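You operate a simulated robot arm through the tools that you are given. There is no shell and no other tool. Be economical: measure what you need, move in short steps, check, and stop when the job is done.

The job below is to be done with a simulated two-armed robot. You get a single attempt, and the scene is never put back.

## Task
Polish the water spots off the urn and close the polish tin.
Fine: hold the tin for its lid; load the purple pad from the tin; the pad goes back. What is to be rubbed or washed off counts as gone when no trace of it is left.
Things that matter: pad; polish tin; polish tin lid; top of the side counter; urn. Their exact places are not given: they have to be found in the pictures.

The check looks at the end state, three seconds after you hand in, the way a careful person would. Anything else that was tipped, shoved, dropped, spilled or broken makes it a failure. A push-on lid holds only when it is set on centred and level and pressed home; a screw cap is set on level and turned clockwise until tight.

## Robot
Two 7-joint arms with two-finger parallel grippers on one trunk, on a base that drives. Base frame: it is fixed to the floor where the robot stands at the start and does not move with it; the origin is under the middle of the robot, x ahead of it, y to its left, z up; the surface under the hand at the start is at about z = 885. Lengths are in mm, angles in degrees, forces in N, time in s.
The left shoulder is at the start at [70, 130, 1250], the right one opposite. With the tool pointing down near the work surface each hand reaches from about 100 to 500 mm from the robot's upright axis, wherever it stands, measured 20 degrees to its own side. Places, roughly: polish tin lid (8x8x4 cm) [500, -100, 1000]; top of the side counter [700, -200, 900]; urn [500, -1000, 1000]. Payload 1.57 kg a hand.
The tool frame of a hand sits at the grasp point between the pads (the TCP): z along the fingers, y along the line on which they close. The tips reach 30 mm beyond it. The gripper opens to 80 mm. The fingers are 17 mm wide and 12 mm thick; the gripper's body (40 by 82 mm) begins 80 mm behind the TCP.
Orientation is that of the tool frame in the base frame, as a unit quaternion [x, y, z, w]. With the fingers straight down and closing along the base's y, the tool's x points along the base's -x, its y along +y and its z along -z.

## Interface
- The arms move only by the tool jog_arm. It takes "left_plan", "right_plan" or both (then of equal length, played together; a hand with none holds still); each is a list of rows, each a list of 3 entries, a list of its own where there are three numbers: the turn, a rotation vector about the base's x, y, z in degrees, then the shift along the base's x, y, z in mm, then the closure in counts, from 0 (fully open) to 255 (shut). In form: [[[ax, ay, az], [tx, ty, tz], grip], ...]. A call has 1 to 12 rows; each row is the pose to reach, as a shift and turn from the pose commanded when the call began. A row lasts 0.2 s, in which the tool goes at most 50 mm and 8.6 degrees; a call with a longer step from one row to the next is refused whole, and so is a gripper value outside its range. Where a pose cannot be reached the arm comes as near as it can. A force on the tool above 50 N (or 10 N above the force at the start of the call, whichever is more), or a blocked arm, ends the call early, and 0.2 s more pass. The fingers move at their own pace (about 108 mm/s each) and stop on an object; they squeeze with about 20 N. The grip force told is the motor's: it shows also when the fingers shut on nothing. Time passes only in rows, and 0.2 s behind the last, so rows that repeat a pose let the fingers close. The reply holds the time, the measured pose of the TCP, the force on the tool along the base axes, the opening and the grip force, in the units named above and with some noise, with the torque about the TCP (base axes, N m) and any sound that the robot's microphone picked up, and new pictures: "pictures" is both (left out), scene, wrist or none (wrist: the cameras of the hands that moved).
- Cameras (640 x 400 px; columns grow to the right, rows downward): "scene" is now at [133.8, -20.9, 1477.1]; the picture's right is [-0.24, -0.97, 0.00], its down [-0.59, 0.15, -0.79] and it looks along [0.77, -0.19, -0.61] (base axes); focal length 274 px, centre (320, 200). "left" rides on the left gripper at [72, 7, -122] in its tool frame; the picture's right is [-0.09, 1.00, 0.00], its down [-0.84, -0.08, -0.54] and it looks along [-0.54, -0.05, 0.84] (tool axes); focal length 238 px, centre (320, 200). "right" rides on the right gripper at [72, -7, -122] in its tool frame; the picture's right is [0.09, 1.00, 0.00], its down [-0.84, 0.08, -0.54] and it looks along [-0.54, 0.05, 0.84] (tool axes); focal length 238 px, centre (320, 200).
- raise_lower(by): slides the trunk up (or, below 0, down) by that many mm; the arms and the scene camera ride with it, the base frame stays. It gives what a move gives, with no picture.
- roll_base(legs): drives the robot by 1 to 6 legs, each [ahead, left, turn to the left] in mm, mm and degrees, along the robot's own axes; the way and the turn of a leg run together, so that a leg with both is an arc; at most 1500 mm and 180 degrees a leg. The arms and the cameras ride along, it lands a little off, and it stops where it bumps. It gives what a move gives, and a new picture of the scene camera.
- head_to(pan, tilt): turns the head with the scene camera to pan (to the left, within 86 degrees either way) and tilt (down, from -29 to 69), counted from straight ahead of the robot. It gives what a move gives, and a new picture of the scene camera.
- pixel_to_xyz(camera, pixels): for up to 12 pixels [column, row] of the newest picture of that camera ("zoom" is the newest enlarged one), the place [x, y, z] in the base frame of the surface seen there, good to about 3 mm. It takes no simulated time.
- zoom(camera, box): a new picture of the part [left, top, right, bottom] of that camera's present view, enlarged. It takes no simulated time.
- job_done(): hands the job in; it is judged then, once.

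Work in short steps. Measure before you move; look again where a grasp or a placing could have gone wrong, and mend it. You have 80 turns and 260 pictures in all, those below and enlarged ones among them. Open the grippers and draw the arms clear of the work before you hand the job in, unless the task says otherwise; then end with one line.

The tools are called by a JSON object that holds its "method" and its "body". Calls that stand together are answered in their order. jog_arm: Moves the arms, as the interface text tells. Its arguments: {"type":"object","properties":{"left_plan":{"type":"array"},"right_plan":{"type":"array"},"pictures":{"type":"string","enum":["both","scene","wrist","none"]}},"required":[]} The other tools are called the same way: raise_lower (by) slides the trunk up or down; roll_base (legs) drives the base; head_to (pan, tilt) turns the head that bears the scene camera; pixel_to_xyz (camera, pixels) gives the place of the surface under pixels of a picture; zoom (camera, box) takes an enlarged picture of a part of a camera's view; job_done () hands the job in.

At the start:

```text
t: 0.0
left_position: [374.8, 56.7, 1289.5]
left_ee_rot: [-0.002, 1.0, -0.001, 0.002]
left_wrist_force: [0.8, -0.1, 1.1]
left_ft_torque: [0.01, 0.01, -0.02]
left_opening: 80.2
left_finger_force: 0.0
right_position: [372.9, -260.4, 1257.8]
right_ee_rot: [0.0, 1.0, 0.0, 0.0]
right_wrist_force: [-0.1, 0.0, -0.4]
right_ft_torque: [-0.01, 0.02, -0.02]
right_opening: 80.3
right_finger_force: 0.1
trunk travel left (down, up): [-888.0, 52.0]
robot x, y, heading: [-1.3, -0.9, -0.1]
head pan, tilt: [-14.1, 37.8]
```

scene: 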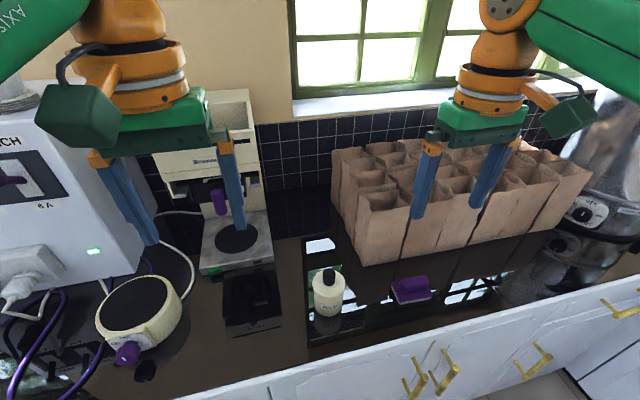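
right: 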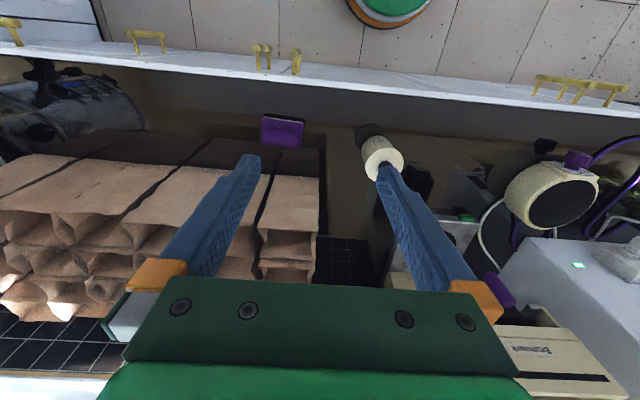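
left: 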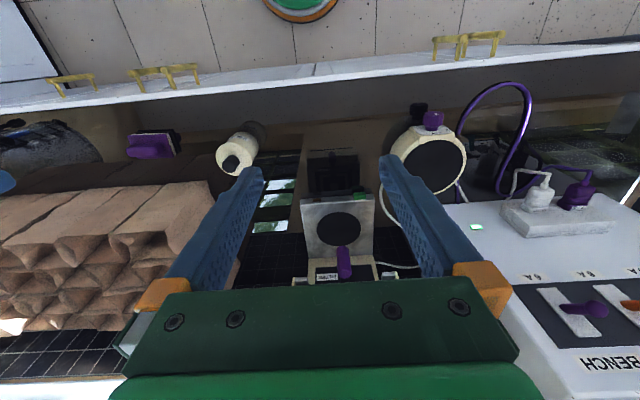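

The scene shows a bottle at (328,290), a purple pad at (411,290), bags, and an urn at the right edge (600,190). I'll zoom into the work area and look to the right.

{"method": "zoom", "body": {"camera": "scene", "box": [200, 220, 480, 395]}}

{"method": "pixel_to_xyz", "body": {"camera": "scene", "pixels": [[328, 275], [328, 290], [411, 290], [411, 283], [250, 300], [140, 305], [600, 190], [350, 330], [560, 245], [380, 250]]}}

{"method": "head_to", "body": {"pan": -55, "tilt": 35}}

```text
2.29 times, centred on (340, 308) of scene
```

zoom: 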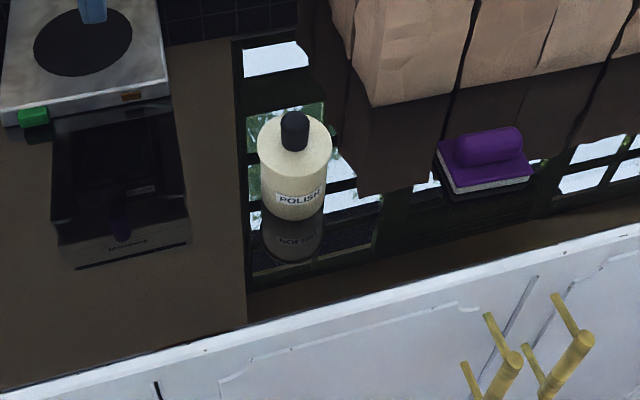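

```text
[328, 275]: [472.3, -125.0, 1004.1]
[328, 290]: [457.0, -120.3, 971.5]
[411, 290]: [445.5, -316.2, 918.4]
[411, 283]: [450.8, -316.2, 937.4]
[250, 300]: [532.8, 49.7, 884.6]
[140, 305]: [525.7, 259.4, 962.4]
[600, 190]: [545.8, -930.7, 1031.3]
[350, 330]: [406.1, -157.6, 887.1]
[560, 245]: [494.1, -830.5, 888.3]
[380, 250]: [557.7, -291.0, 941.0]
```

```text
t: 1.1
left_position: [374.8, 54.1, 1290.9]
left_ee_rot: [0.0, 1.0, -0.001, 0.002]
left_wrist_force: [-0.7, 0.2, -0.9]
left_ft_torque: [-0.03, 0.0, 0.02]
left_opening: 79.7
left_finger_force: 0.0
right_position: [373.8, -260.9, 1259.5]
right_ee_rot: [-0.001, 1.0, -0.001, 0.0]
right_wrist_force: [0.1, 0.2, -0.1]
right_ft_torque: [0.03, -0.04, -0.02]
right_opening: 79.9
right_finger_force: 0.0
trunk travel left (down, up): [-888.0, 52.0]
robot x, y, heading: [-2.9, 2.9, 0.0]
head pan, tilt: [-55.0, 35.0]
```

scene: 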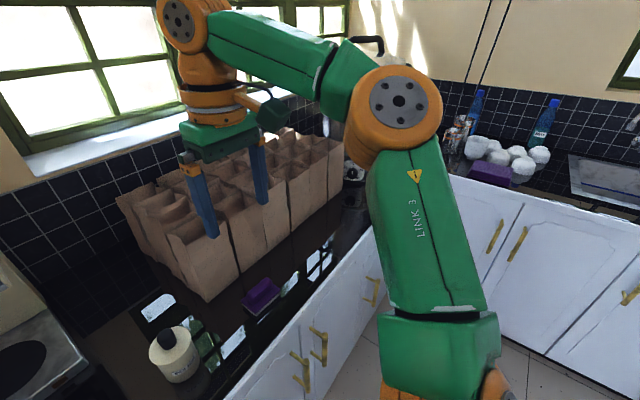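

The tin with label POLISH is the cream cylinder with a black knob. I'll look more closely at it and the pad.

{"method": "zoom", "body": {"camera": "scene", "box": [120, 310, 240, 390]}}

{"method": "zoom", "body": {"camera": "left", "box": [100, 90, 300, 215]}}

{"method": "pixel_to_xyz", "body": {"camera": "left", "pixels": [[231, 163], [222, 150], [244, 152], [236, 172], [248, 135], [150, 146], [130, 148], [170, 146], [150, 138], [150, 153]]}}

{"method": "zoom", "body": {"camera": "scene", "box": [440, 70, 640, 200]}}

```text
5.00 times, centred on (180, 350) of scene
```

zoom: 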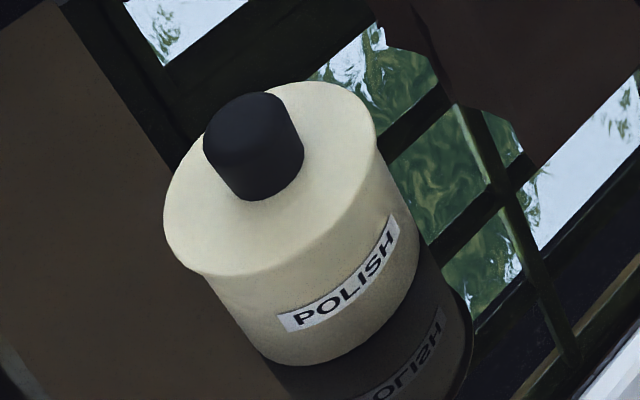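

```text
3.20 times, centred on (200, 152) of left
```

zoom: 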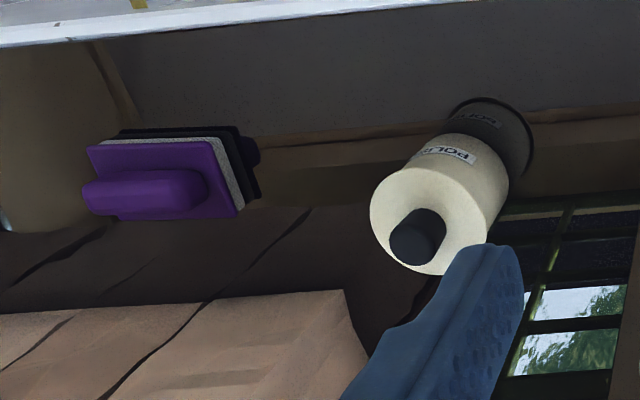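

```text
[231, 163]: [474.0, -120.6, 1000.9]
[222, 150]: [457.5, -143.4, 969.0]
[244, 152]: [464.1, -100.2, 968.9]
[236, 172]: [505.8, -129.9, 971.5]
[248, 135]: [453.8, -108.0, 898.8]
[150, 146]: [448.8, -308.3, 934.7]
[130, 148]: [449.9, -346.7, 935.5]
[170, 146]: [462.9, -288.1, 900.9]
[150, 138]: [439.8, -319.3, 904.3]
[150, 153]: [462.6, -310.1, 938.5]
```

```text
3.08 times, centred on (540, 135) of scene
```

zoom: 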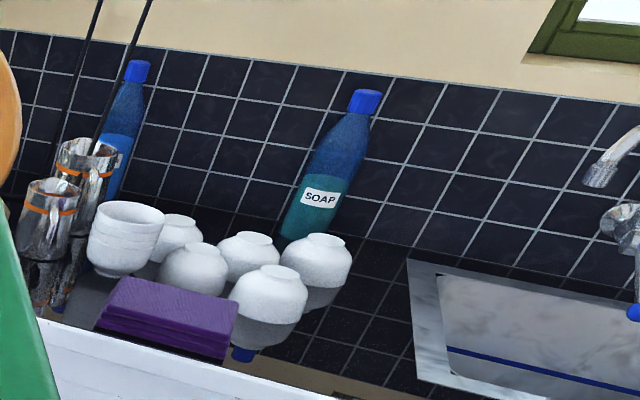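

Tin axis is near [478,-122], top 970, knob top 1004; pad near [450,-316]. I'll aim the head back at the tin and measure edges of the tin, pad and counter.

{"method": "head_to", "body": {"pan": -20, "tilt": 50}}

{"method": "zoom", "body": {"camera": "scene", "box": [240, 140, 440, 265]}}

```text
t: 2.1
left_position: [375.0, 54.9, 1289.8]
left_ee_rot: [-0.001, 1.0, -0.001, 0.001]
left_wrist_force: [-0.2, 0.6, 0.5]
left_ft_torque: [0.01, -0.01, 0.0]
left_opening: 80.0
left_finger_force: 0.1
right_position: [373.5, -260.3, 1259.1]
right_ee_rot: [0.001, 1.0, 0.0, 0.001]
right_wrist_force: [-0.2, 0.8, 1.0]
right_ft_torque: [0.04, 0.01, -0.03]
right_opening: 80.1
right_finger_force: 0.1
trunk travel left (down, up): [-888.0, 52.0]
robot x, y, heading: [1.0, 0.5, -0.1]
head pan, tilt: [-20.0, 50.0]
```

scene: 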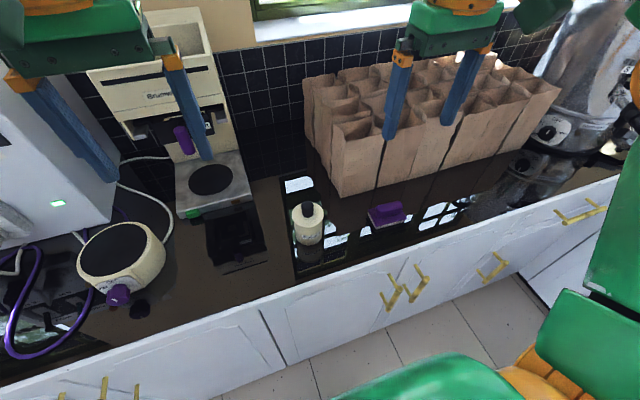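

```text
3.20 times, centred on (340, 202) of scene
```

zoom: 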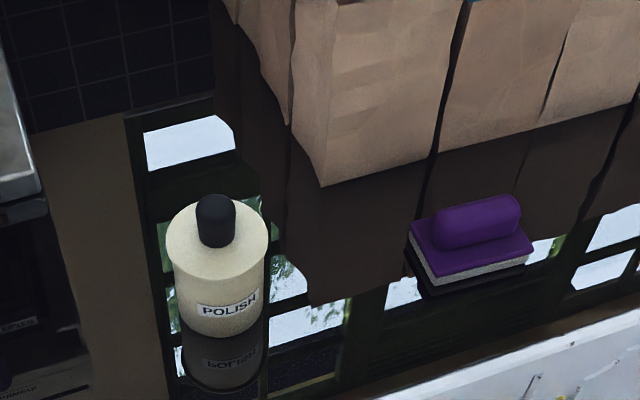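

{"method": "pixel_to_xyz", "body": {"camera": "zoom", "pixels": [[171, 240], [263, 240], [217, 281], [217, 270], [220, 335], [200, 210], [233, 210], [216, 200], [410, 225], [430, 282], [530, 248], [508, 202]]}}

{"method": "pixel_to_xyz", "body": {"camera": "zoom", "pixels": [[422, 250], [440, 235], [520, 210], [478, 218], [500, 365], [560, 335], [325, 185], [440, 150], [320, 0], [190, 215], [245, 210], [250, 270]]}}

{"method": "pixel_to_xyz", "body": {"camera": "scene", "pixels": [[290, 292], [420, 245], [330, 100], [335, 190], [520, 90], [530, 150], [310, 80], [280, 300], [265, 290], [400, 300]]}}

```text
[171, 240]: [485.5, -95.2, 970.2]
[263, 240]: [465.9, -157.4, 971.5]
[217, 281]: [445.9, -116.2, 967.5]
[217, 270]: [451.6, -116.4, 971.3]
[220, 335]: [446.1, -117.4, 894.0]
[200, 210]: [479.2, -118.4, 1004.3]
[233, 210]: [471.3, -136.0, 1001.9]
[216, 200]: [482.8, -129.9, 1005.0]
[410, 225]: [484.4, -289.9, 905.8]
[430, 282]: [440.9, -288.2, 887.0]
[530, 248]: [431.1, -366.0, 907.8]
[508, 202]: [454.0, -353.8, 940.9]
```

```text
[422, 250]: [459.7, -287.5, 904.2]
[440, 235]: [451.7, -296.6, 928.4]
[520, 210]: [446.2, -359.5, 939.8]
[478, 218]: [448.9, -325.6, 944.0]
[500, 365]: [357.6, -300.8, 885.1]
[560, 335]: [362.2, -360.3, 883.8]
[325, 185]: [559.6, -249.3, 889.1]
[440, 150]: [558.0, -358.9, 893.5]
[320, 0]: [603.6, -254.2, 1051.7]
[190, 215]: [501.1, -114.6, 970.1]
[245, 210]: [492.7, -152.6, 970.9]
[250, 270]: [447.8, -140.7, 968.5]
```

```text
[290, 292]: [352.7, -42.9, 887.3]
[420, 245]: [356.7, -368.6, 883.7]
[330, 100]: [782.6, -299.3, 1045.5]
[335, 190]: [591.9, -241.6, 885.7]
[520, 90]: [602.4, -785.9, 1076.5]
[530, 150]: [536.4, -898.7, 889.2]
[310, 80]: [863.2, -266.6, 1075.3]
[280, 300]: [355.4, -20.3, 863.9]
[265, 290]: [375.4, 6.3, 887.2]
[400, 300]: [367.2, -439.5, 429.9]
```

The counter's front edge is at x≈355, tin axis ≈(477,-126) with radius ~33, and pad handle centre ≈(455,-326). I drive closer so both hands reach comfortably.

{"method": "roll_base", "body": {"legs": [[80, -100, 0]]}}

```text
t: 3.4
left_position: [453.2, -41.7, 1290.2]
left_ee_rot: [-0.001, 1.0, -0.003, 0.003]
left_wrist_force: [0.4, 0.4, 0.0]
left_ft_torque: [-0.04, -0.01, 0.01]
left_opening: 80.1
left_finger_force: 0.1
right_position: [450.4, -356.3, 1261.5]
right_ee_rot: [0.0, 1.0, -0.002, 0.001]
right_wrist_force: [0.8, 0.4, 0.5]
right_ft_torque: [-0.04, 0.02, -0.02]
right_opening: 80.0
right_finger_force: 0.0
trunk travel left (down, up): [-888.0, 52.0]
robot x, y, heading: [84.2, -103.1, 0.2]
head pan, tilt: [-20.0, 50.0]
```

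scene: 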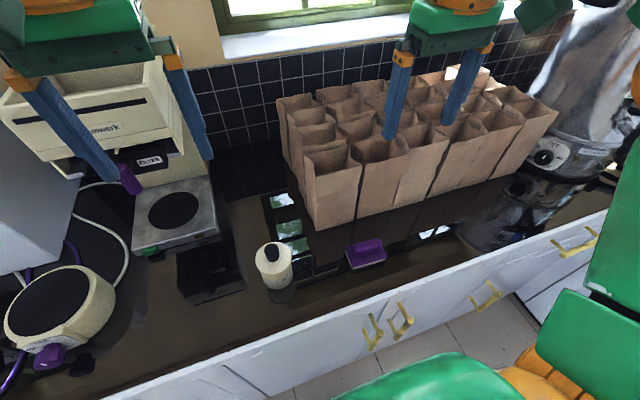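

Robot now at (84,-103). I bring the right hand to a 45° forward-tilted pose in front of the tin, while turning the left hand so its camera faces left.

{"method": "jog_arm", "body": {"right_plan": [[[0, -4.1, 0], [-5, 21, -23], 0], [[0, -8.2, 0], [-10, 42, -46], 0], [[0, -12.3, 0], [-15, 63, -70], 0], [[0, -16.4, 0], [-20, 84, -93], 0], [[0, -20.5, 0], [-25, 105, -116], 0], [[0, -24.5, 0], [-30, 126, -140], 0], [[0, -28.6, 0], [-35, 147, -163], 0], [[0, -32.7, 0], [-40, 168, -186], 0], [[0, -36.8, 0], [-45, 189, -210], 0], [[0, -41, 0], [-50, 210, -233], 0], [[0, -45, 0], [-55, 230, -256], 0]], "left_plan": [[[0, 0, -8.2], [-2, 5, -4], 0], [[0, 0, -16.4], [-4, 11, -8], 0], [[0, 0, -24.6], [-6, 16, -12], 0], [[0, 0, -32.8], [-8, 22, -16], 0], [[0, 0, -41], [-10, 27, -20], 0], [[0, 0, -49.2], [-12, 33, -24], 0], [[0, 0, -57.4], [-14, 38, -28], 0], [[0, 0, -65.6], [-16, 44, -32], 0], [[0, 0, -73.8], [-18, 49, -36], 0], [[0, 0, -82], [-20, 55, -40], 0], [[0, 0, -90], [-22, 60, -44], 0]]}}

```text
t: 5.8
left_position: [341.9, -25.5, 1208.1]
left_ee_rot: [0.707, 0.707, -0.001, 0.0]
left_wrist_force: [0.3, -0.1, 0.8]
left_ft_torque: [0.01, -0.01, 0.01]
left_opening: 80.0
left_finger_force: 0.0
left hand out of reach, approached as far as the arm can: row 6, 7, 8, 9, 10, 11
right_position: [454.3, -218.8, 1059.0]
right_ee_rot: [0.0, 0.924, 0.001, 0.383]
right_wrist_force: [-0.3, 0.1, 0.0]
right_ft_torque: [0.0, 0.0, -0.05]
right_opening: 80.0
right_finger_force: 0.1
right hand out of reach, approached as far as the arm can: row 8, 9, 10, 11
trunk travel left (down, up): [-888.0, 52.0]
robot x, y, heading: [80.9, -102.9, 0.0]
head pan, tilt: [-20.0, 50.0]
```

scene: 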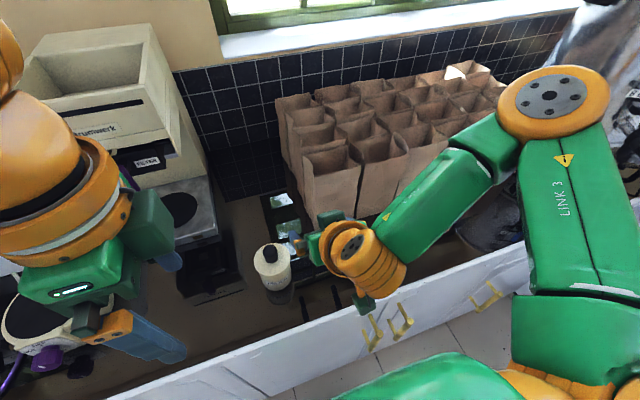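
right: 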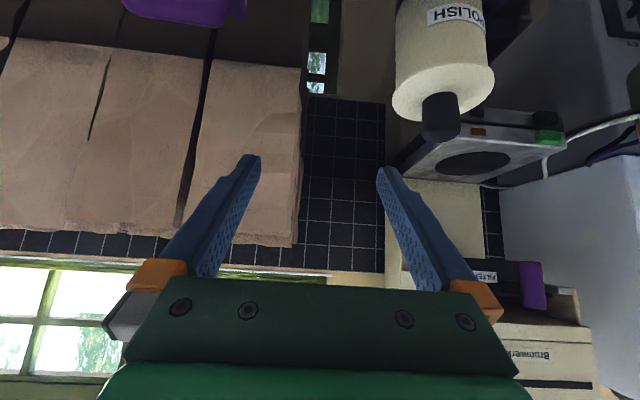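
left: 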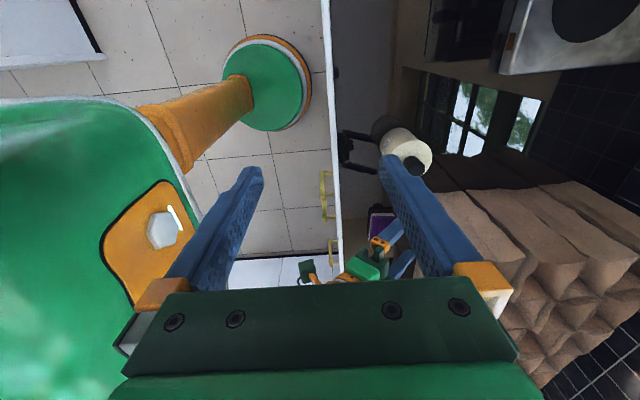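

Forward tilt is out of reach for the right hand, so I swap roles: the left hand holds the tin from the left side (tilted), the right handles the lid from above. I untilt the right hand and move it away, and lower/tilt the left.

{"method": "jog_arm", "body": {"right_plan": [[[0, 7.5, 0], [0, -15, 15], 0], [[0, 15, 0], [0, -30, 30], 0], [[0, 22.5, 0], [0, -45, 45], 0], [[0, 30, 0], [0, -60, 60], 0], [[0, 37.5, 0], [0, -75, 75], 0], [[0, 45, 0], [0, -90, 90], 0]], "left_plan": [[[-7.5, 0, 0], [10, 10, -20], 0], [[-15, 0, 0], [20, 20, -40], 0], [[-22.5, 0, 0], [30, 30, -60], 0], [[-30, 0, 0], [40, 40, -80], 0], [[-37.5, 0, 0], [50, 50, -100], 0], [[-45, 0, 0], [60, 60, -120], 0]]}}

```text
t: 7.2
left_position: [306.1, -37.9, 1173.2]
left_ee_rot: [0.652, 0.654, -0.272, 0.271]
left_wrist_force: [-0.5, 0.0, 0.4]
left_ft_torque: [0.03, 0.0, -0.01]
left_opening: 79.7
left_finger_force: 0.1
left hand out of reach, approached as far as the arm can: row 1, 2, 3, 4, 5, 6
right_position: [455.2, -306.2, 1146.0]
right_ee_rot: [-0.001, 1.0, 0.001, 0.0]
right_wrist_force: [0.6, -0.4, -0.3]
right_ft_torque: [0.02, 0.01, -0.02]
right_opening: 79.7
right_finger_force: 0.1
trunk travel left (down, up): [-888.0, 52.0]
robot x, y, heading: [82.5, -101.1, 0.1]
head pan, tilt: [-20.0, 50.0]
```

scene: 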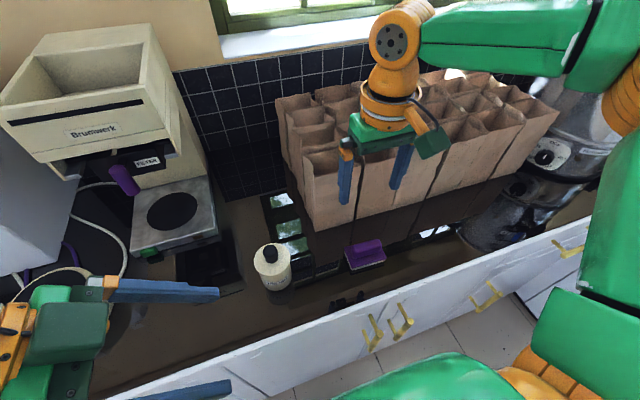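
right: 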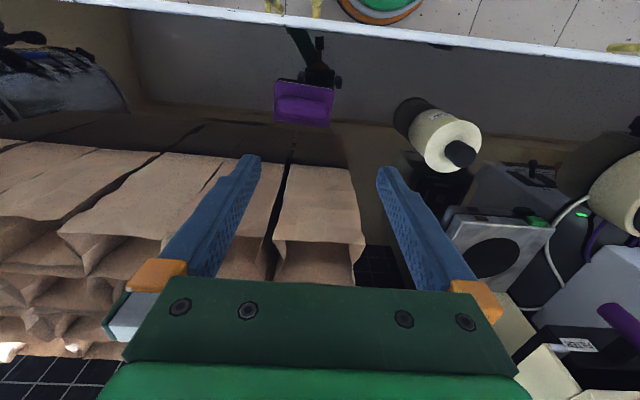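
left: 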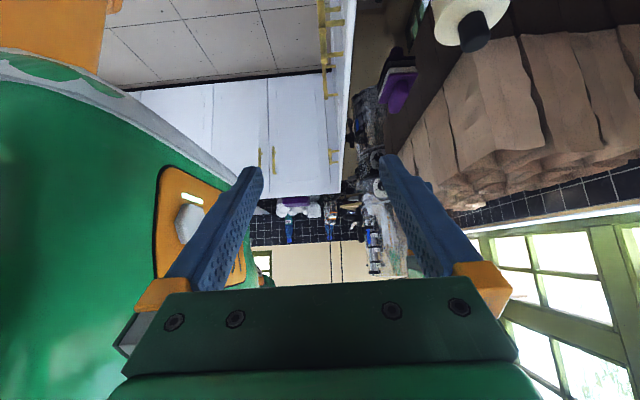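

The left hand is stuck near its body at (306,-38,1173). I'll test how it responds to a forward move with this orientation.

{"method": "jog_arm", "body": {"left_plan": [[[0, 0, 0], [30, 0, -20], 0], [[0, 0, 0], [60, 0, -40], 0], [[0, 0, 0], [90, 0, -60], 0], [[0, 0, 0], [120, 0, -80], 0], [[0, 0, 0], [150, 0, -100], 0], [[0, 0, 0], [150, 0, -100], 0]], "pictures": "none"}}

```text
t: 8.6
left_position: [318.0, -68.3, 1170.3]
left_ee_rot: [0.652, 0.654, -0.273, 0.271]
left_wrist_force: [-0.4, 0.3, 0.6]
left_ft_torque: [0.03, 0.0, -0.02]
left_opening: 79.8
left_finger_force: 0.1
left hand out of reach, approached as far as the arm can: row 1, 2, 3, 4, 5, 6
right_position: [454.7, -305.7, 1145.8]
right_ee_rot: [0.0, 1.0, 0.0, 0.001]
right_wrist_force: [-0.5, 0.1, -0.2]
right_ft_torque: [-0.01, -0.02, 0.0]
right_opening: 80.0
right_finger_force: 0.0
trunk travel left (down, up): [-888.0, 52.0]
robot x, y, heading: [79.8, -101.0, -0.0]
head pan, tilt: [-20.0, 50.0]
```

Left wrist is at a joint limit in that yaw. I'll unwind it to yaw 0 (tilt first, then yaw) and instead hold the tin with the left hand tilted forward.

{"method": "jog_arm", "body": {"left_plan": [[[7.5, 0, 0], [0, 5, 0], 0], [[15, 0, 0], [0, 10, 0], 0], [[22.5, 0, 0], [0, 15, 0], 0], [[30, 0, 0], [0, 20, 0], 0], [[37.5, 0, 0], [0, 25, 0], 0], [[45, 0, 0], [0, 30, 0], 0]], "pictures": "none"}}

{"method": "jog_arm", "body": {"left_plan": [[[0, 0, 8.2], [0, 5, 0], 0], [[0, 0, 16.4], [0, 10, 0], 0], [[0, 0, 24.6], [0, 15, 0], 0], [[0, 0, 32.8], [0, 20, 0], 0], [[0, 0, 41], [0, 25, 0], 0], [[0, 0, 49.2], [0, 25, 0], 0], [[0, 0, 57.4], [0, 25, 0], 0], [[0, 0, 65.6], [0, 25, 0], 0], [[0, 0, 73.8], [0, 25, 0], 0], [[0, 0, 82], [0, 25, 0], 0], [[0, 0, 90], [0, 25, 0], 0]], "pictures": "scene"}}

```text
t: 10.0
left_position: [315.5, -42.4, 1170.6]
left_ee_rot: [0.706, 0.708, 0.0, -0.001]
left_wrist_force: [0.2, -0.2, -0.6]
left_ft_torque: [0.01, 0.0, 0.02]
left_opening: 79.7
left_finger_force: 0.0
right_position: [454.7, -307.0, 1145.7]
right_ee_rot: [0.001, 1.0, 0.0, 0.002]
right_wrist_force: [-0.7, 0.1, -0.7]
right_ft_torque: [-0.01, 0.01, 0.01]
right_opening: 80.1
right_finger_force: 0.1
trunk travel left (down, up): [-888.0, 52.0]
robot x, y, heading: [79.7, -100.9, -0.2]
head pan, tilt: [-20.0, 50.0]
```

```text
t: 12.4
left_position: [314.5, -16.6, 1170.6]
left_ee_rot: [-0.002, 1.0, -0.001, 0.001]
left_wrist_force: [-0.1, 0.1, -0.6]
left_ft_torque: [0.03, -0.01, 0.01]
left_opening: 79.9
left_finger_force: 0.1
right_position: [454.3, -306.1, 1144.6]
right_ee_rot: [-0.001, 1.0, 0.0, 0.001]
right_wrist_force: [-0.3, 0.6, -0.5]
right_ft_torque: [-0.01, 0.0, 0.01]
right_opening: 79.8
right_finger_force: 0.1
trunk travel left (down, up): [-888.0, 52.0]
robot x, y, heading: [78.1, -101.1, 0.0]
head pan, tilt: [-20.0, 50.0]
```

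scene: 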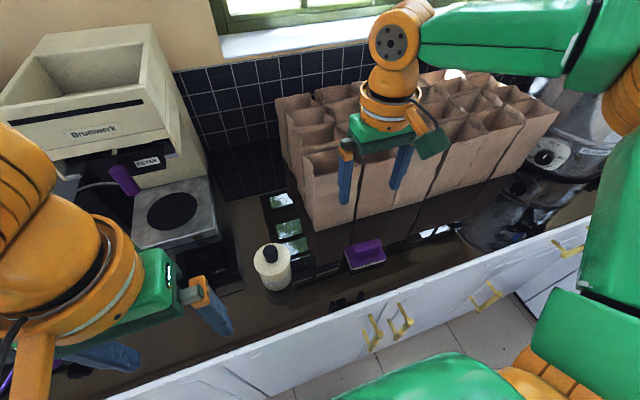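

Left is back at yaw 0 at (315,-17,1171). I measure the tin again accurately before approaching.

{"method": "zoom", "body": {"camera": "scene", "box": [240, 230, 310, 300]}}

{"method": "zoom", "body": {"camera": "right", "box": [390, 80, 500, 180]}}

{"method": "pixel_to_xyz", "body": {"camera": "zoom", "pixels": [[400, 300], [430, 240], [470, 240], [300, 150], [400, 200], [520, 200]]}}

```text
5.71 times, centred on (275, 265) of scene
```

zoom: 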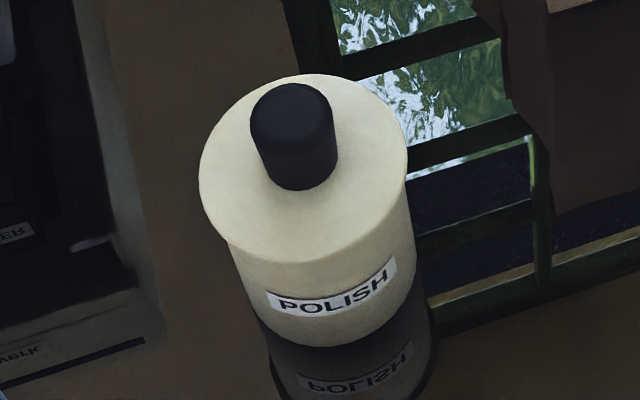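

```text
4.00 times, centred on (445, 130) of right
```

zoom: 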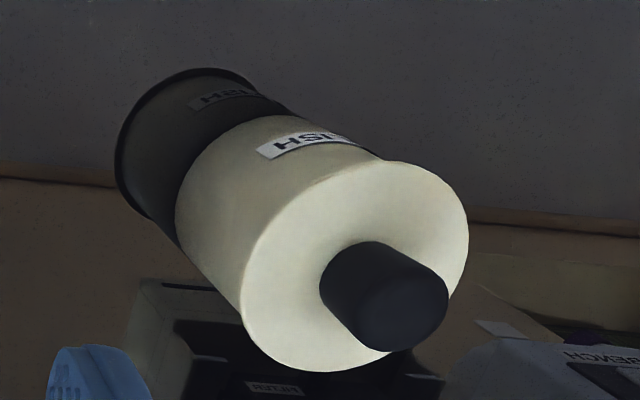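

```text
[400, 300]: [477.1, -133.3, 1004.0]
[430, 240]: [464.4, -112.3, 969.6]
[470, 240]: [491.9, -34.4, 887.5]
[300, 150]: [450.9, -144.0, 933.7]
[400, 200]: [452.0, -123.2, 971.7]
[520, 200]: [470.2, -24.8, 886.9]
```

{"method": "pixel_to_xyz", "body": {"camera": "zoom", "pixels": [[247, 310], [463, 235], [415, 173], [345, 367], [285, 348], [265, 245], [455, 285], [320, 195], [405, 310], [385, 295], [430, 290], [410, 340]]}}

```text
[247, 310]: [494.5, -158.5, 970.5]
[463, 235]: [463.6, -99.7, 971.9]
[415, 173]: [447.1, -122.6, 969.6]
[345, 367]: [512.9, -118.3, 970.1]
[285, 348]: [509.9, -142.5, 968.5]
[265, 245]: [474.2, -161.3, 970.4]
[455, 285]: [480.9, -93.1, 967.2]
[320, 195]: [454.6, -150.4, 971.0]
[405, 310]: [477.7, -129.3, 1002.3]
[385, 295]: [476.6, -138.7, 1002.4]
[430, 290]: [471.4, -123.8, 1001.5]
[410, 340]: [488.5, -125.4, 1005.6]
```

Tin axis fit: (480,-127), radius ~34, top 970. Left goes above the tin with 45° forward tilt.

{"method": "jog_arm", "body": {"left_plan": [[[0, -7.5, 0], [27, -18, -21], 0], [[0, -15, 0], [55, -36, -42], 0], [[0, -22.5, 0], [83, -54, -63], 0], [[0, -30, 0], [110, -73, -84], 0], [[0, -37.5, 0], [138, -91, -105], 0], [[0, -45, 0], [166, -110, -126], 0], [[0, -45, 0], [166, -110, -126], 0]]}}

```text
t: 14.0
left_position: [480.1, -127.1, 1042.7]
left_ee_rot: [0.0, 0.924, -0.002, 0.383]
left_wrist_force: [0.8, 0.2, -0.4]
left_ft_torque: [0.0, -0.01, 0.03]
left_opening: 79.9
left_finger_force: 0.0
right_position: [455.6, -305.1, 1145.9]
right_ee_rot: [0.0, 1.0, 0.001, 0.0]
right_wrist_force: [-0.1, 0.7, -1.3]
right_ft_torque: [0.0, -0.01, -0.02]
right_opening: 79.9
right_finger_force: 0.1
trunk travel left (down, up): [-888.0, 52.0]
robot x, y, heading: [81.1, -100.6, 0.1]
head pan, tilt: [-20.0, 50.0]
```

scene: 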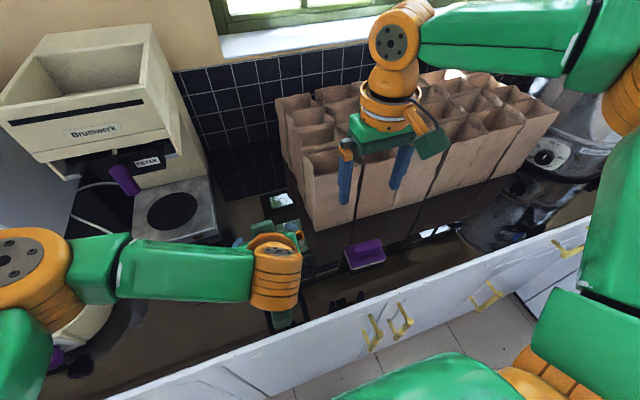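
left: 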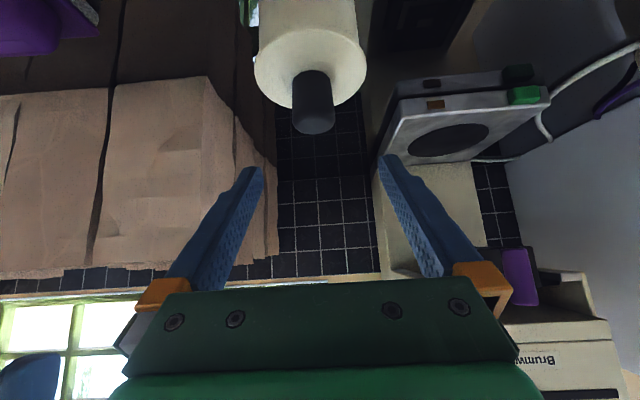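

Alignment matches (tin centre at col ~310, expected ~312). I lower the left hand straight down around the tin.

{"method": "jog_arm", "body": {"left_plan": [[[0, 0, 0], [0, 0, -30], 0], [[0, 0, 0], [0, 0, -55], 0], [[0, 0, 0], [0, 0, -80], 0], [[0, 0, 0], [0, 0, -100], 0], [[0, 0, 0], [0, 0, -119], 0], [[0, 0, 0], [0, 0, -119], 0]]}}

```text
t: 15.4
left_position: [481.6, -126.4, 923.8]
left_ee_rot: [-0.001, 0.923, 0.0, 0.384]
left_wrist_force: [0.3, 0.0, -0.4]
left_ft_torque: [-0.04, 0.0, 0.02]
left_opening: 80.1
left_finger_force: 0.0
right_position: [455.0, -305.5, 1145.4]
right_ee_rot: [0.0, 1.0, 0.0, 0.001]
right_wrist_force: [0.5, -1.0, 0.6]
right_ft_torque: [0.01, 0.0, 0.0]
right_opening: 80.2
right_finger_force: 0.1
trunk travel left (down, up): [-888.0, 52.0]
robot x, y, heading: [76.1, -99.5, -0.1]
head pan, tilt: [-20.0, 50.0]
```

scene: 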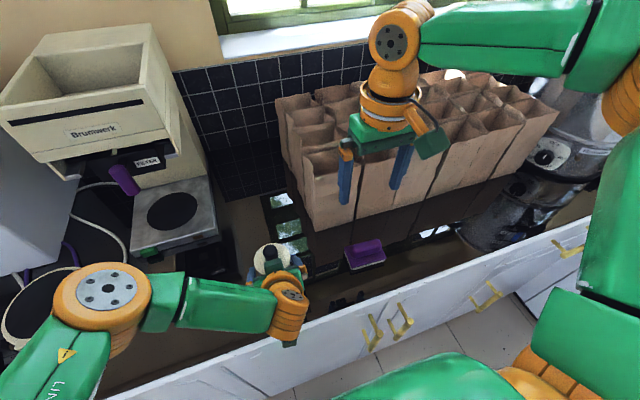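
left: 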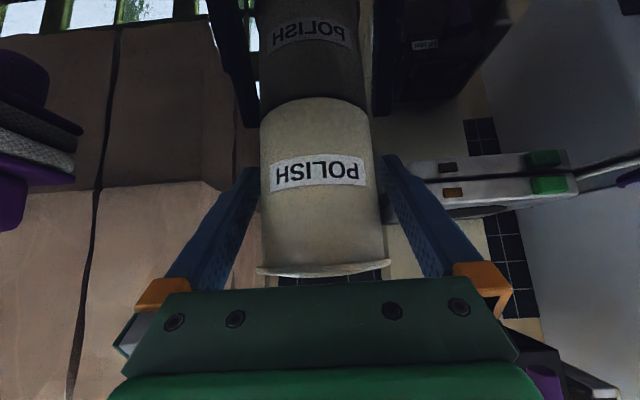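

Fingers straddle the tin below the lid flange. I close the left hand on it and bring the right hand above the knob, leaned 15° forward of the left hand.

{"method": "jog_arm", "body": {"left_plan": [[[0, 0, 0], [0, 0, 0], 100], [[0, 0, 0], [0, 0, 0], 200], [[0, 0, 0], [0, 0, 0], 255], [[0, 0, 0], [0, 0, 0], 255], [[0, 0, 0], [0, 0, 0], 255], [[0, 0, 0], [0, 0, 0], 255]], "right_plan": [[[0, 3, 0], [5, 36, 0], 0], [[0, 6, 0], [10, 72, 0], 0], [[0, 9, 0], [20, 108, -10], 0], [[0, 12, 0], [25, 144, -30], 0], [[0, 15, 0], [29, 178, -55], 0], [[0, 15, 0], [29, 178, -65], 0]]}}

```text
t: 16.8
left_position: [481.5, -126.9, 924.7]
left_ee_rot: [-0.001, 0.923, -0.001, 0.385]
left_wrist_force: [1.5, 0.1, 0.8]
left_ft_torque: [0.16, -0.07, 0.01]
left_opening: 65.3
left_finger_force: 20.2
right_position: [404.7, -229.2, 1100.5]
right_ee_rot: [0.0, 0.992, 0.0, -0.13]
right_wrist_force: [0.2, 0.2, 0.8]
right_ft_torque: [0.01, -0.02, 0.01]
right_opening: 80.0
right_finger_force: 0.0
right hand out of reach, approached as far as the arm can: row 2, 3, 4, 5, 6
trunk travel left (down, up): [-888.0, 52.0]
robot x, y, heading: [80.2, -103.0, -0.0]
head pan, tilt: [-20.0, 50.0]
```

scene: 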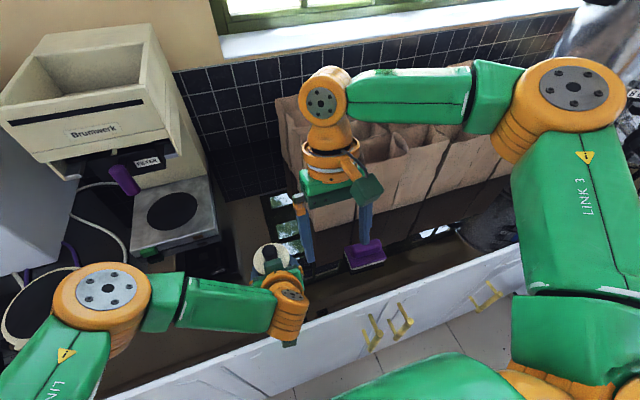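
right: 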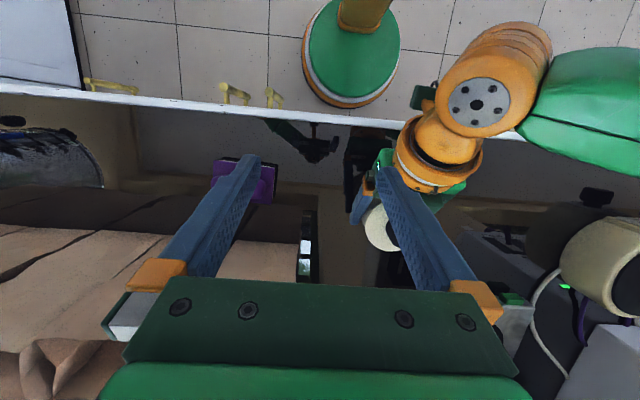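
left: 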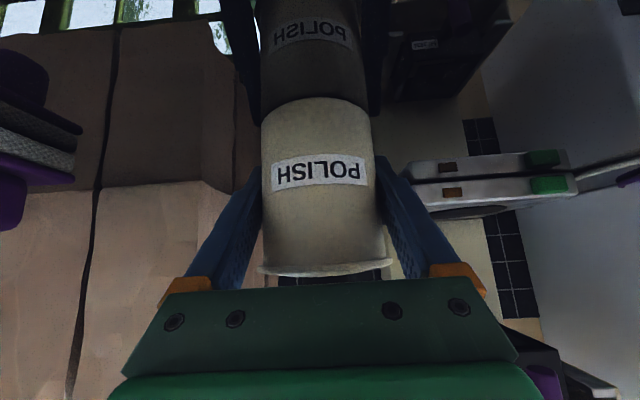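

Right hand can't lean back that far, so I'll flatten the left grip to ~37° below horizontal for clearance instead, then use a vertical right hand.

{"method": "jog_arm", "body": {"left_plan": [[[0, 0, 0], [0, 0, 0], 0], [[0, 0, 0], [0, 0, 0], 0], [[0, -4, 0], [0, 0, 3], 0], [[0, -8, 0], [0, 0, 6], 0], [[0, -8, 0], [0, 0, 6], 0], [[0, -8, 0], [-1, 0, 6], 255], [[0, -8, 0], [-1, 0, 6], 255], [[0, -8, 0], [-1, 0, 6], 255], [[0, -8, 0], [-1, 0, 6], 255]], "right_plan": [[[0, -5, 0], [0, 15, 20], 0], [[0, -10, 0], [10, 30, 20], 0], [[0, -15, 0], [20, 45, 20], 0], [[0, -15, 0], [40, 65, 10], 0], [[0, -15, 0], [60, 85, 0], 0], [[0, -15, 0], [75, 101, -5], 0], [[0, -15, 0], [75, 101, -15], 0], [[0, -15, 0], [75, 101, -15], 0], [[0, -15, 0], [75, 101, -15], 0]]}}

```text
t: 18.8
left_position: [479.7, -127.3, 930.6]
left_ee_rot: [-0.001, 0.894, 0.0, 0.448]
left_wrist_force: [1.7, 0.2, 1.0]
left_ft_torque: [0.1, -0.13, -0.01]
left_opening: 65.3
left_finger_force: 20.2
right_position: [431.3, -209.1, 1095.9]
right_ee_rot: [0.001, 1.0, 0.0, 0.001]
right_wrist_force: [-1.2, 0.0, -0.1]
right_ft_torque: [-0.02, -0.01, 0.01]
right_opening: 80.2
right_finger_force: 0.1
right hand out of reach, approached as far as the arm can: row 2, 3, 4, 5, 6, 7, 8, 9
trunk travel left (down, up): [-888.0, 52.0]
robot x, y, heading: [81.3, -101.9, -0.1]
head pan, tilt: [-20.0, 50.0]
```

scene: 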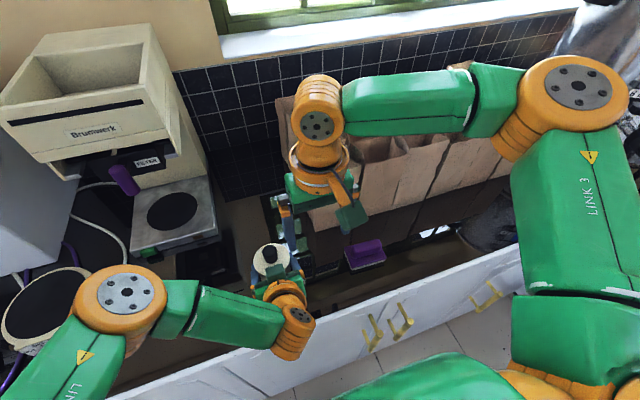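
right: 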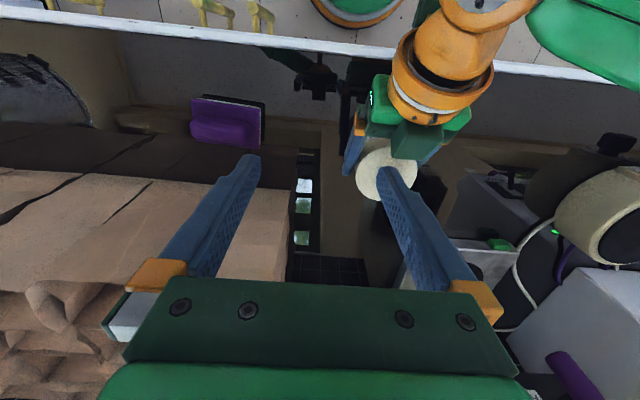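
left: 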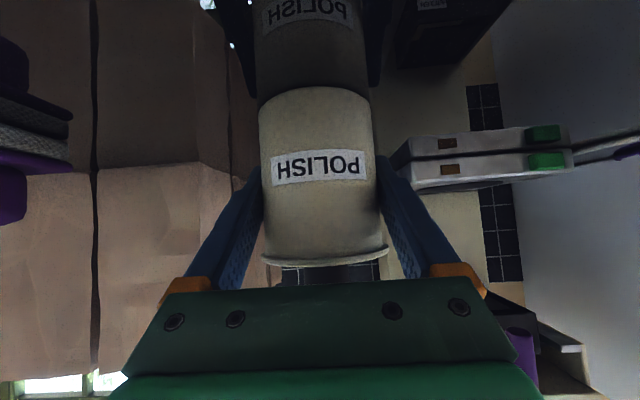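

Right hand is stuck at (431,-209,1096). I'll probe whether going forward and lower makes the spot reachable.

{"method": "jog_arm", "body": {"right_plan": [[[0, 0, 0], [20, -15, 0], 0], [[0, 0, 0], [40, -25, 0], 0], [[0, 0, 0], [49, -25, -20], 0], [[0, 0, 0], [49, -25, -45], 0], [[0, 0, 0], [49, -5, -53], 0], [[0, 0, 0], [49, 20, -53], 0], [[0, 0, 0], [49, 40, -53], 0]], "pictures": "none"}}

```text
t: 20.4
left_position: [480.6, -126.5, 932.1]
left_ee_rot: [0.0, 0.894, -0.001, 0.448]
left_wrist_force: [-0.9, -0.5, 0.3]
left_ft_torque: [0.09, 0.0, 0.02]
left_opening: 65.5
left_finger_force: 20.5
right_position: [448.2, -229.6, 1056.9]
right_ee_rot: [0.0, 1.0, 0.001, 0.001]
right_wrist_force: [1.4, 0.0, 0.1]
right_ft_torque: [-0.04, -0.01, -0.01]
right_opening: 80.1
right_finger_force: 0.2
right hand out of reach, approached as far as the arm can: row 3, 4, 5, 6, 7
trunk travel left (down, up): [-888.0, 52.0]
robot x, y, heading: [81.6, -100.4, -0.3]
head pan, tilt: [-20.0, 50.0]
```

The right arm is limited at this lateral offset, so I'll release the tin, raise the left hand, bring the right hand back near its starting pose, and then shift the base left so the tin lies on the right arm's side.

{"method": "jog_arm", "body": {"left_plan": [[[0, 0, 0], [0, 0, 0], 0], [[0, 0, 0], [0, 0, 0], 0], [[0, 0, 0], [0, 0, 0], 0], [[0, 0, 0], [0, 0, 40], 0], [[0, 0, 0], [0, 0, 80], 0], [[0, 0, 0], [0, 0, 120], 0], [[0, 0, 0], [0, 0, 140], 0]], "right_plan": [[[0, 0, 0], [0, -20, 30], 0], [[0, 0, 0], [0, -40, 60], 0], [[0, 0, 0], [0, -60, 90], 0], [[0, 0, 0], [0, -80, 120], 0], [[0, 0, 0], [0, -100, 150], 0], [[0, 0, 0], [0, -120, 180], 0], [[0, 0, 0], [0, -127, 200], 0]], "pictures": "scene"}}

{"method": "roll_base", "body": {"legs": [[0, 90, 0]]}}

```text
t: 22.0
left_position: [480.4, -127.2, 1072.4]
left_ee_rot: [0.0, 0.894, -0.002, 0.448]
left_wrist_force: [0.0, 0.5, 0.5]
left_ft_torque: [0.03, 0.01, -0.05]
left_opening: 80.1
left_finger_force: 0.0
right_position: [448.3, -354.2, 1256.7]
right_ee_rot: [0.0, 1.0, 0.001, -0.001]
right_wrist_force: [-0.1, 0.4, 0.9]
right_ft_torque: [0.02, 0.0, 0.01]
right_opening: 80.1
right_finger_force: 0.1
trunk travel left (down, up): [-888.0, 52.0]
robot x, y, heading: [78.4, -103.2, -0.0]
head pan, tilt: [-20.0, 50.0]
```

scene: 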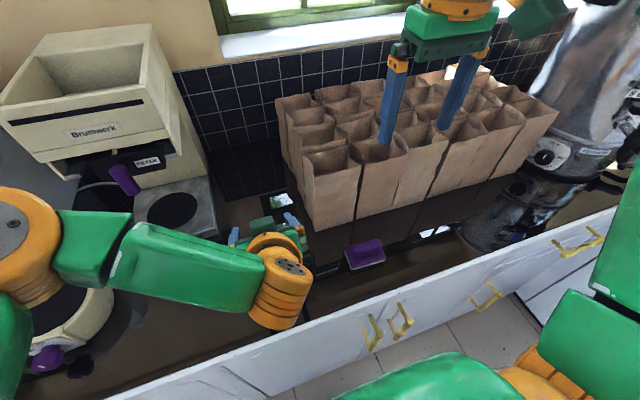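

```text
t: 23.1
left_position: [480.1, -44.1, 1071.6]
left_ee_rot: [0.0, 0.894, 0.002, 0.447]
left_wrist_force: [0.1, 0.0, 0.4]
left_ft_torque: [0.02, -0.01, 0.05]
left_opening: 80.0
left_finger_force: 0.0
right_position: [450.2, -270.4, 1254.5]
right_ee_rot: [0.001, 1.0, 0.003, 0.0]
right_wrist_force: [-0.2, -0.9, -0.7]
right_ft_torque: [0.04, 0.0, 0.0]
right_opening: 80.2
right_finger_force: 0.0
trunk travel left (down, up): [-888.0, 52.0]
robot x, y, heading: [81.5, -12.4, -0.0]
head pan, tilt: [-20.0, 50.0]
```

scene: 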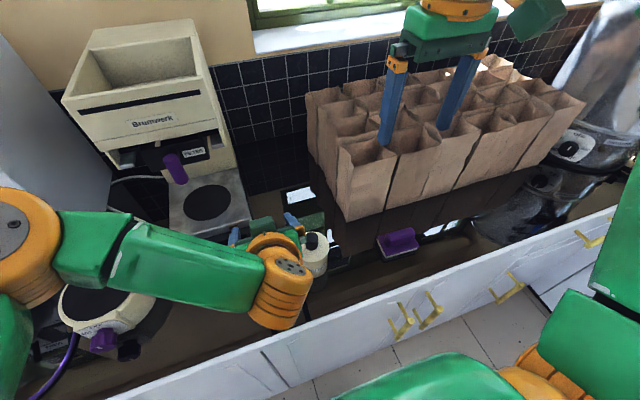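

Now right to above the knob (with left moved aside a bit).

{"method": "jog_arm", "body": {"left_plan": [[[0, 0, 0], [0, 30, 0], 0], [[0, 0, 0], [0, 60, 0], 0], [[0, 0, 0], [0, 80, 0], 0], [[0, 0, 0], [0, 80, 0], 0], [[0, 0, 0], [0, 80, 0], 0], [[0, 0, 0], [0, 80, 0], 0], [[0, 0, 0], [0, 80, 0], 0]], "right_plan": [[[0, 0, 0], [5, 10, -30], 0], [[0, 0, 0], [10, 30, -60], 0], [[0, 0, 0], [15, 60, -90], 0], [[0, 0, 0], [20, 90, -120], 0], [[0, 0, 0], [25, 120, -140], 0], [[0, 0, 0], [30, 143, -155], 0], [[0, 0, 0], [30, 143, -175], 0]]}}

```text
t: 24.7
left_position: [480.0, 43.5, 1071.2]
left_ee_rot: [-0.001, 0.894, -0.001, 0.448]
left_wrist_force: [0.0, -0.1, 0.8]
left_ft_torque: [-0.03, -0.05, 0.01]
left_opening: 79.7
left_finger_force: 0.1
right_position: [460.0, -141.2, 1085.5]
right_ee_rot: [0.0, 1.0, -0.001, 0.001]
right_wrist_force: [-0.5, 0.1, 0.2]
right_ft_torque: [-0.01, 0.01, 0.01]
right_opening: 80.0
right_finger_force: 0.1
right hand out of reach, approached as far as the arm can: row 5, 6, 7
trunk travel left (down, up): [-888.0, 52.0]
robot x, y, heading: [76.9, -14.4, 0.0]
head pan, tilt: [-20.0, 50.0]
```

scene: 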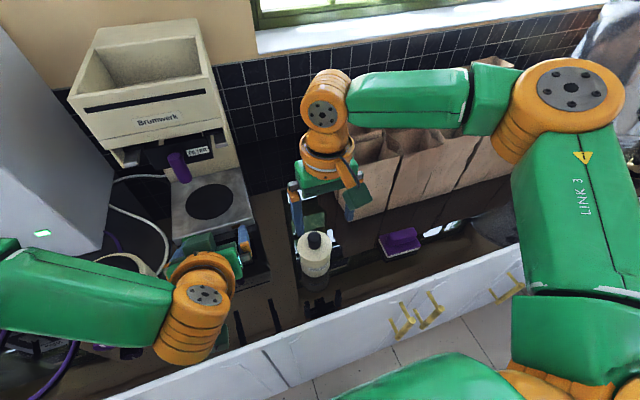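
right: 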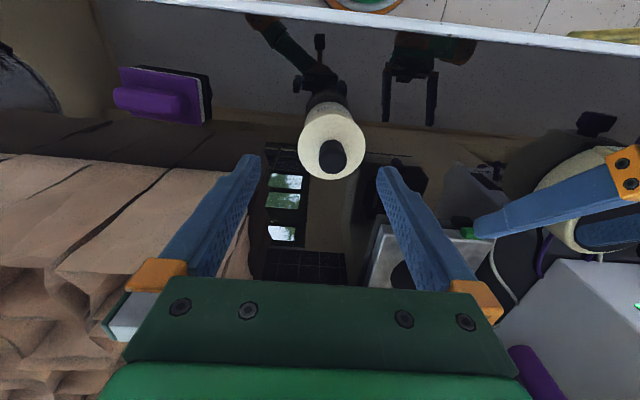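
left: 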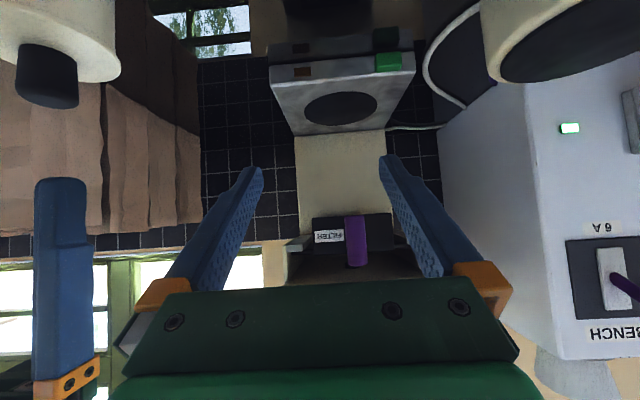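

The limit seems to be height-related; raising the trunk 50 and driving a touch closer should put the vertical right hand over the knob comfortably.

{"method": "raise_lower", "body": {"by": 50}}

{"method": "roll_base", "body": {"legs": [[40, 20, 0]]}}

{"method": "jog_arm", "body": {"right_plan": [[[0, 0, 0], [-10, -3, -20], 0], [[0, 0, 0], [-18, -6, -40], 0], [[0, 0, 0], [-18, -6, -60], 0], [[0, 0, 0], [-18, -6, -80], 0]]}}

```text
t: 25.6
left_position: [480.3, 42.6, 1122.2]
left_ee_rot: [-0.001, 0.894, 0.0, 0.448]
left_wrist_force: [-0.3, -0.1, 0.9]
left_ft_torque: [-0.02, 0.0, 0.0]
left_opening: 80.1
left_finger_force: 0.1
right_position: [460.2, -141.1, 1136.0]
right_ee_rot: [0.0, 1.0, 0.001, 0.001]
right_wrist_force: [0.4, 0.7, -0.4]
right_ft_torque: [-0.01, -0.01, -0.03]
right_opening: 80.3
right_finger_force: 0.0
trunk travel left (down, up): [-938.0, 2.0]
robot x, y, heading: [81.4, -11.7, 0.3]
head pan, tilt: [-20.0, 50.0]
```

```text
t: 26.5
left_position: [514.3, 58.7, 1125.7]
left_ee_rot: [0.001, 0.892, 0.0, 0.451]
left_wrist_force: [-1.0, -0.7, 0.9]
left_ft_torque: [0.03, -0.05, 0.03]
left_opening: 80.3
left_finger_force: 0.1
right_position: [493.5, -124.0, 1138.4]
right_ee_rot: [0.0, 1.0, 0.002, 0.004]
right_wrist_force: [-1.0, -0.2, 0.1]
right_ft_torque: [0.04, -0.01, -0.02]
right_opening: 79.9
right_finger_force: 0.0
trunk travel left (down, up): [-938.0, 2.0]
robot x, y, heading: [120.8, 8.0, 0.1]
head pan, tilt: [-20.0, 50.0]
```

scene: 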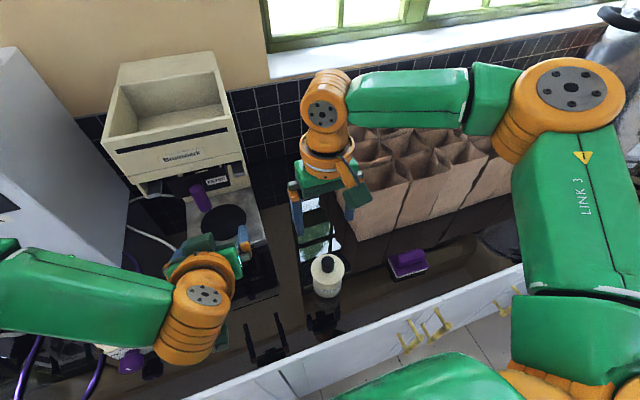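

```text
t: 27.5
left_position: [521.2, 62.2, 1121.7]
left_ee_rot: [0.0, 0.894, -0.001, 0.447]
left_wrist_force: [-0.1, 0.1, -0.4]
left_ft_torque: [0.0, -0.01, 0.0]
left_opening: 80.1
left_finger_force: 0.1
right_position: [479.7, -133.2, 1059.9]
right_ee_rot: [0.0, 1.0, 0.001, 0.001]
right_wrist_force: [0.6, 0.5, 0.7]
right_ft_torque: [0.02, 0.0, 0.01]
right_opening: 79.9
right_finger_force: 0.0
right hand out of reach, approached as far as the arm can: row 4
trunk travel left (down, up): [-938.0, 2.0]
robot x, y, heading: [123.9, 5.3, -0.0]
head pan, tilt: [-20.0, 50.0]
```

scene: 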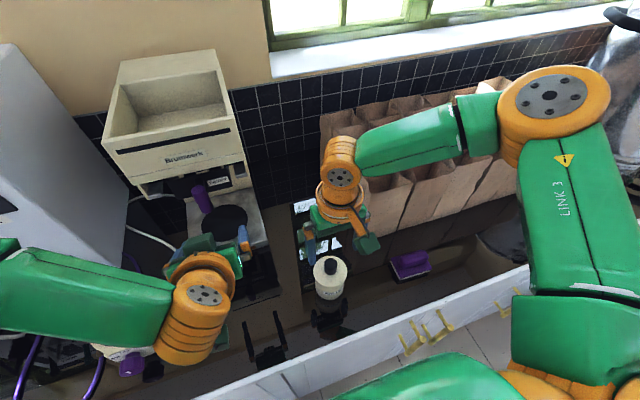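
right: 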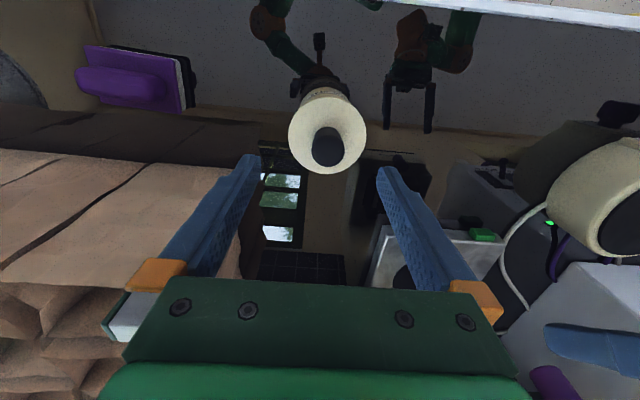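

Lowering stops at z≈1060 with yaw 0. The knob is round, so I try yawing the right hand +40° (toward its forearm direction) while descending a bit.

{"method": "jog_arm", "body": {"right_plan": [[[0, 0, 8], [0, 0, 0], 0], [[0, 0, 16], [0, 2, 0], 0], [[0, 0, 24], [0, 4, 0], 0], [[0, 0, 32], [0, 6, 0], 0], [[0, 0, 40], [0, 6, 0], 0], [[0, 0, 40], [0, 6, -10], 0], [[0, 0, 40], [0, 6, -20], 0]], "pictures": "wrist"}}

```text
t: 29.1
left_position: [519.5, 62.5, 1122.2]
left_ee_rot: [-0.002, 0.894, 0.0, 0.448]
left_wrist_force: [-0.1, 1.4, 0.2]
left_ft_torque: [0.01, 0.01, -0.03]
left_opening: 80.0
left_finger_force: 0.0
right_position: [469.9, -134.9, 1048.2]
right_ee_rot: [-0.343, 0.939, 0.002, 0.001]
right_wrist_force: [0.5, 0.4, 0.0]
right_ft_torque: [0.02, 0.01, 0.0]
right_opening: 80.1
right_finger_force: 0.0
right hand out of reach, approached as far as the arm can: row 3, 4, 5, 6, 7
trunk travel left (down, up): [-938.0, 2.0]
robot x, y, heading: [118.0, 4.0, -0.1]
head pan, tilt: [-20.0, 50.0]
```

right: 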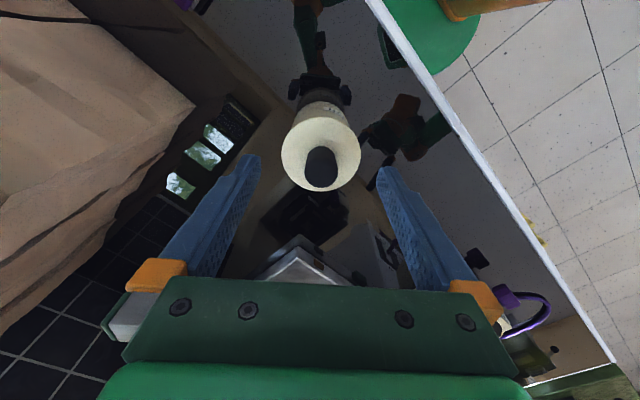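

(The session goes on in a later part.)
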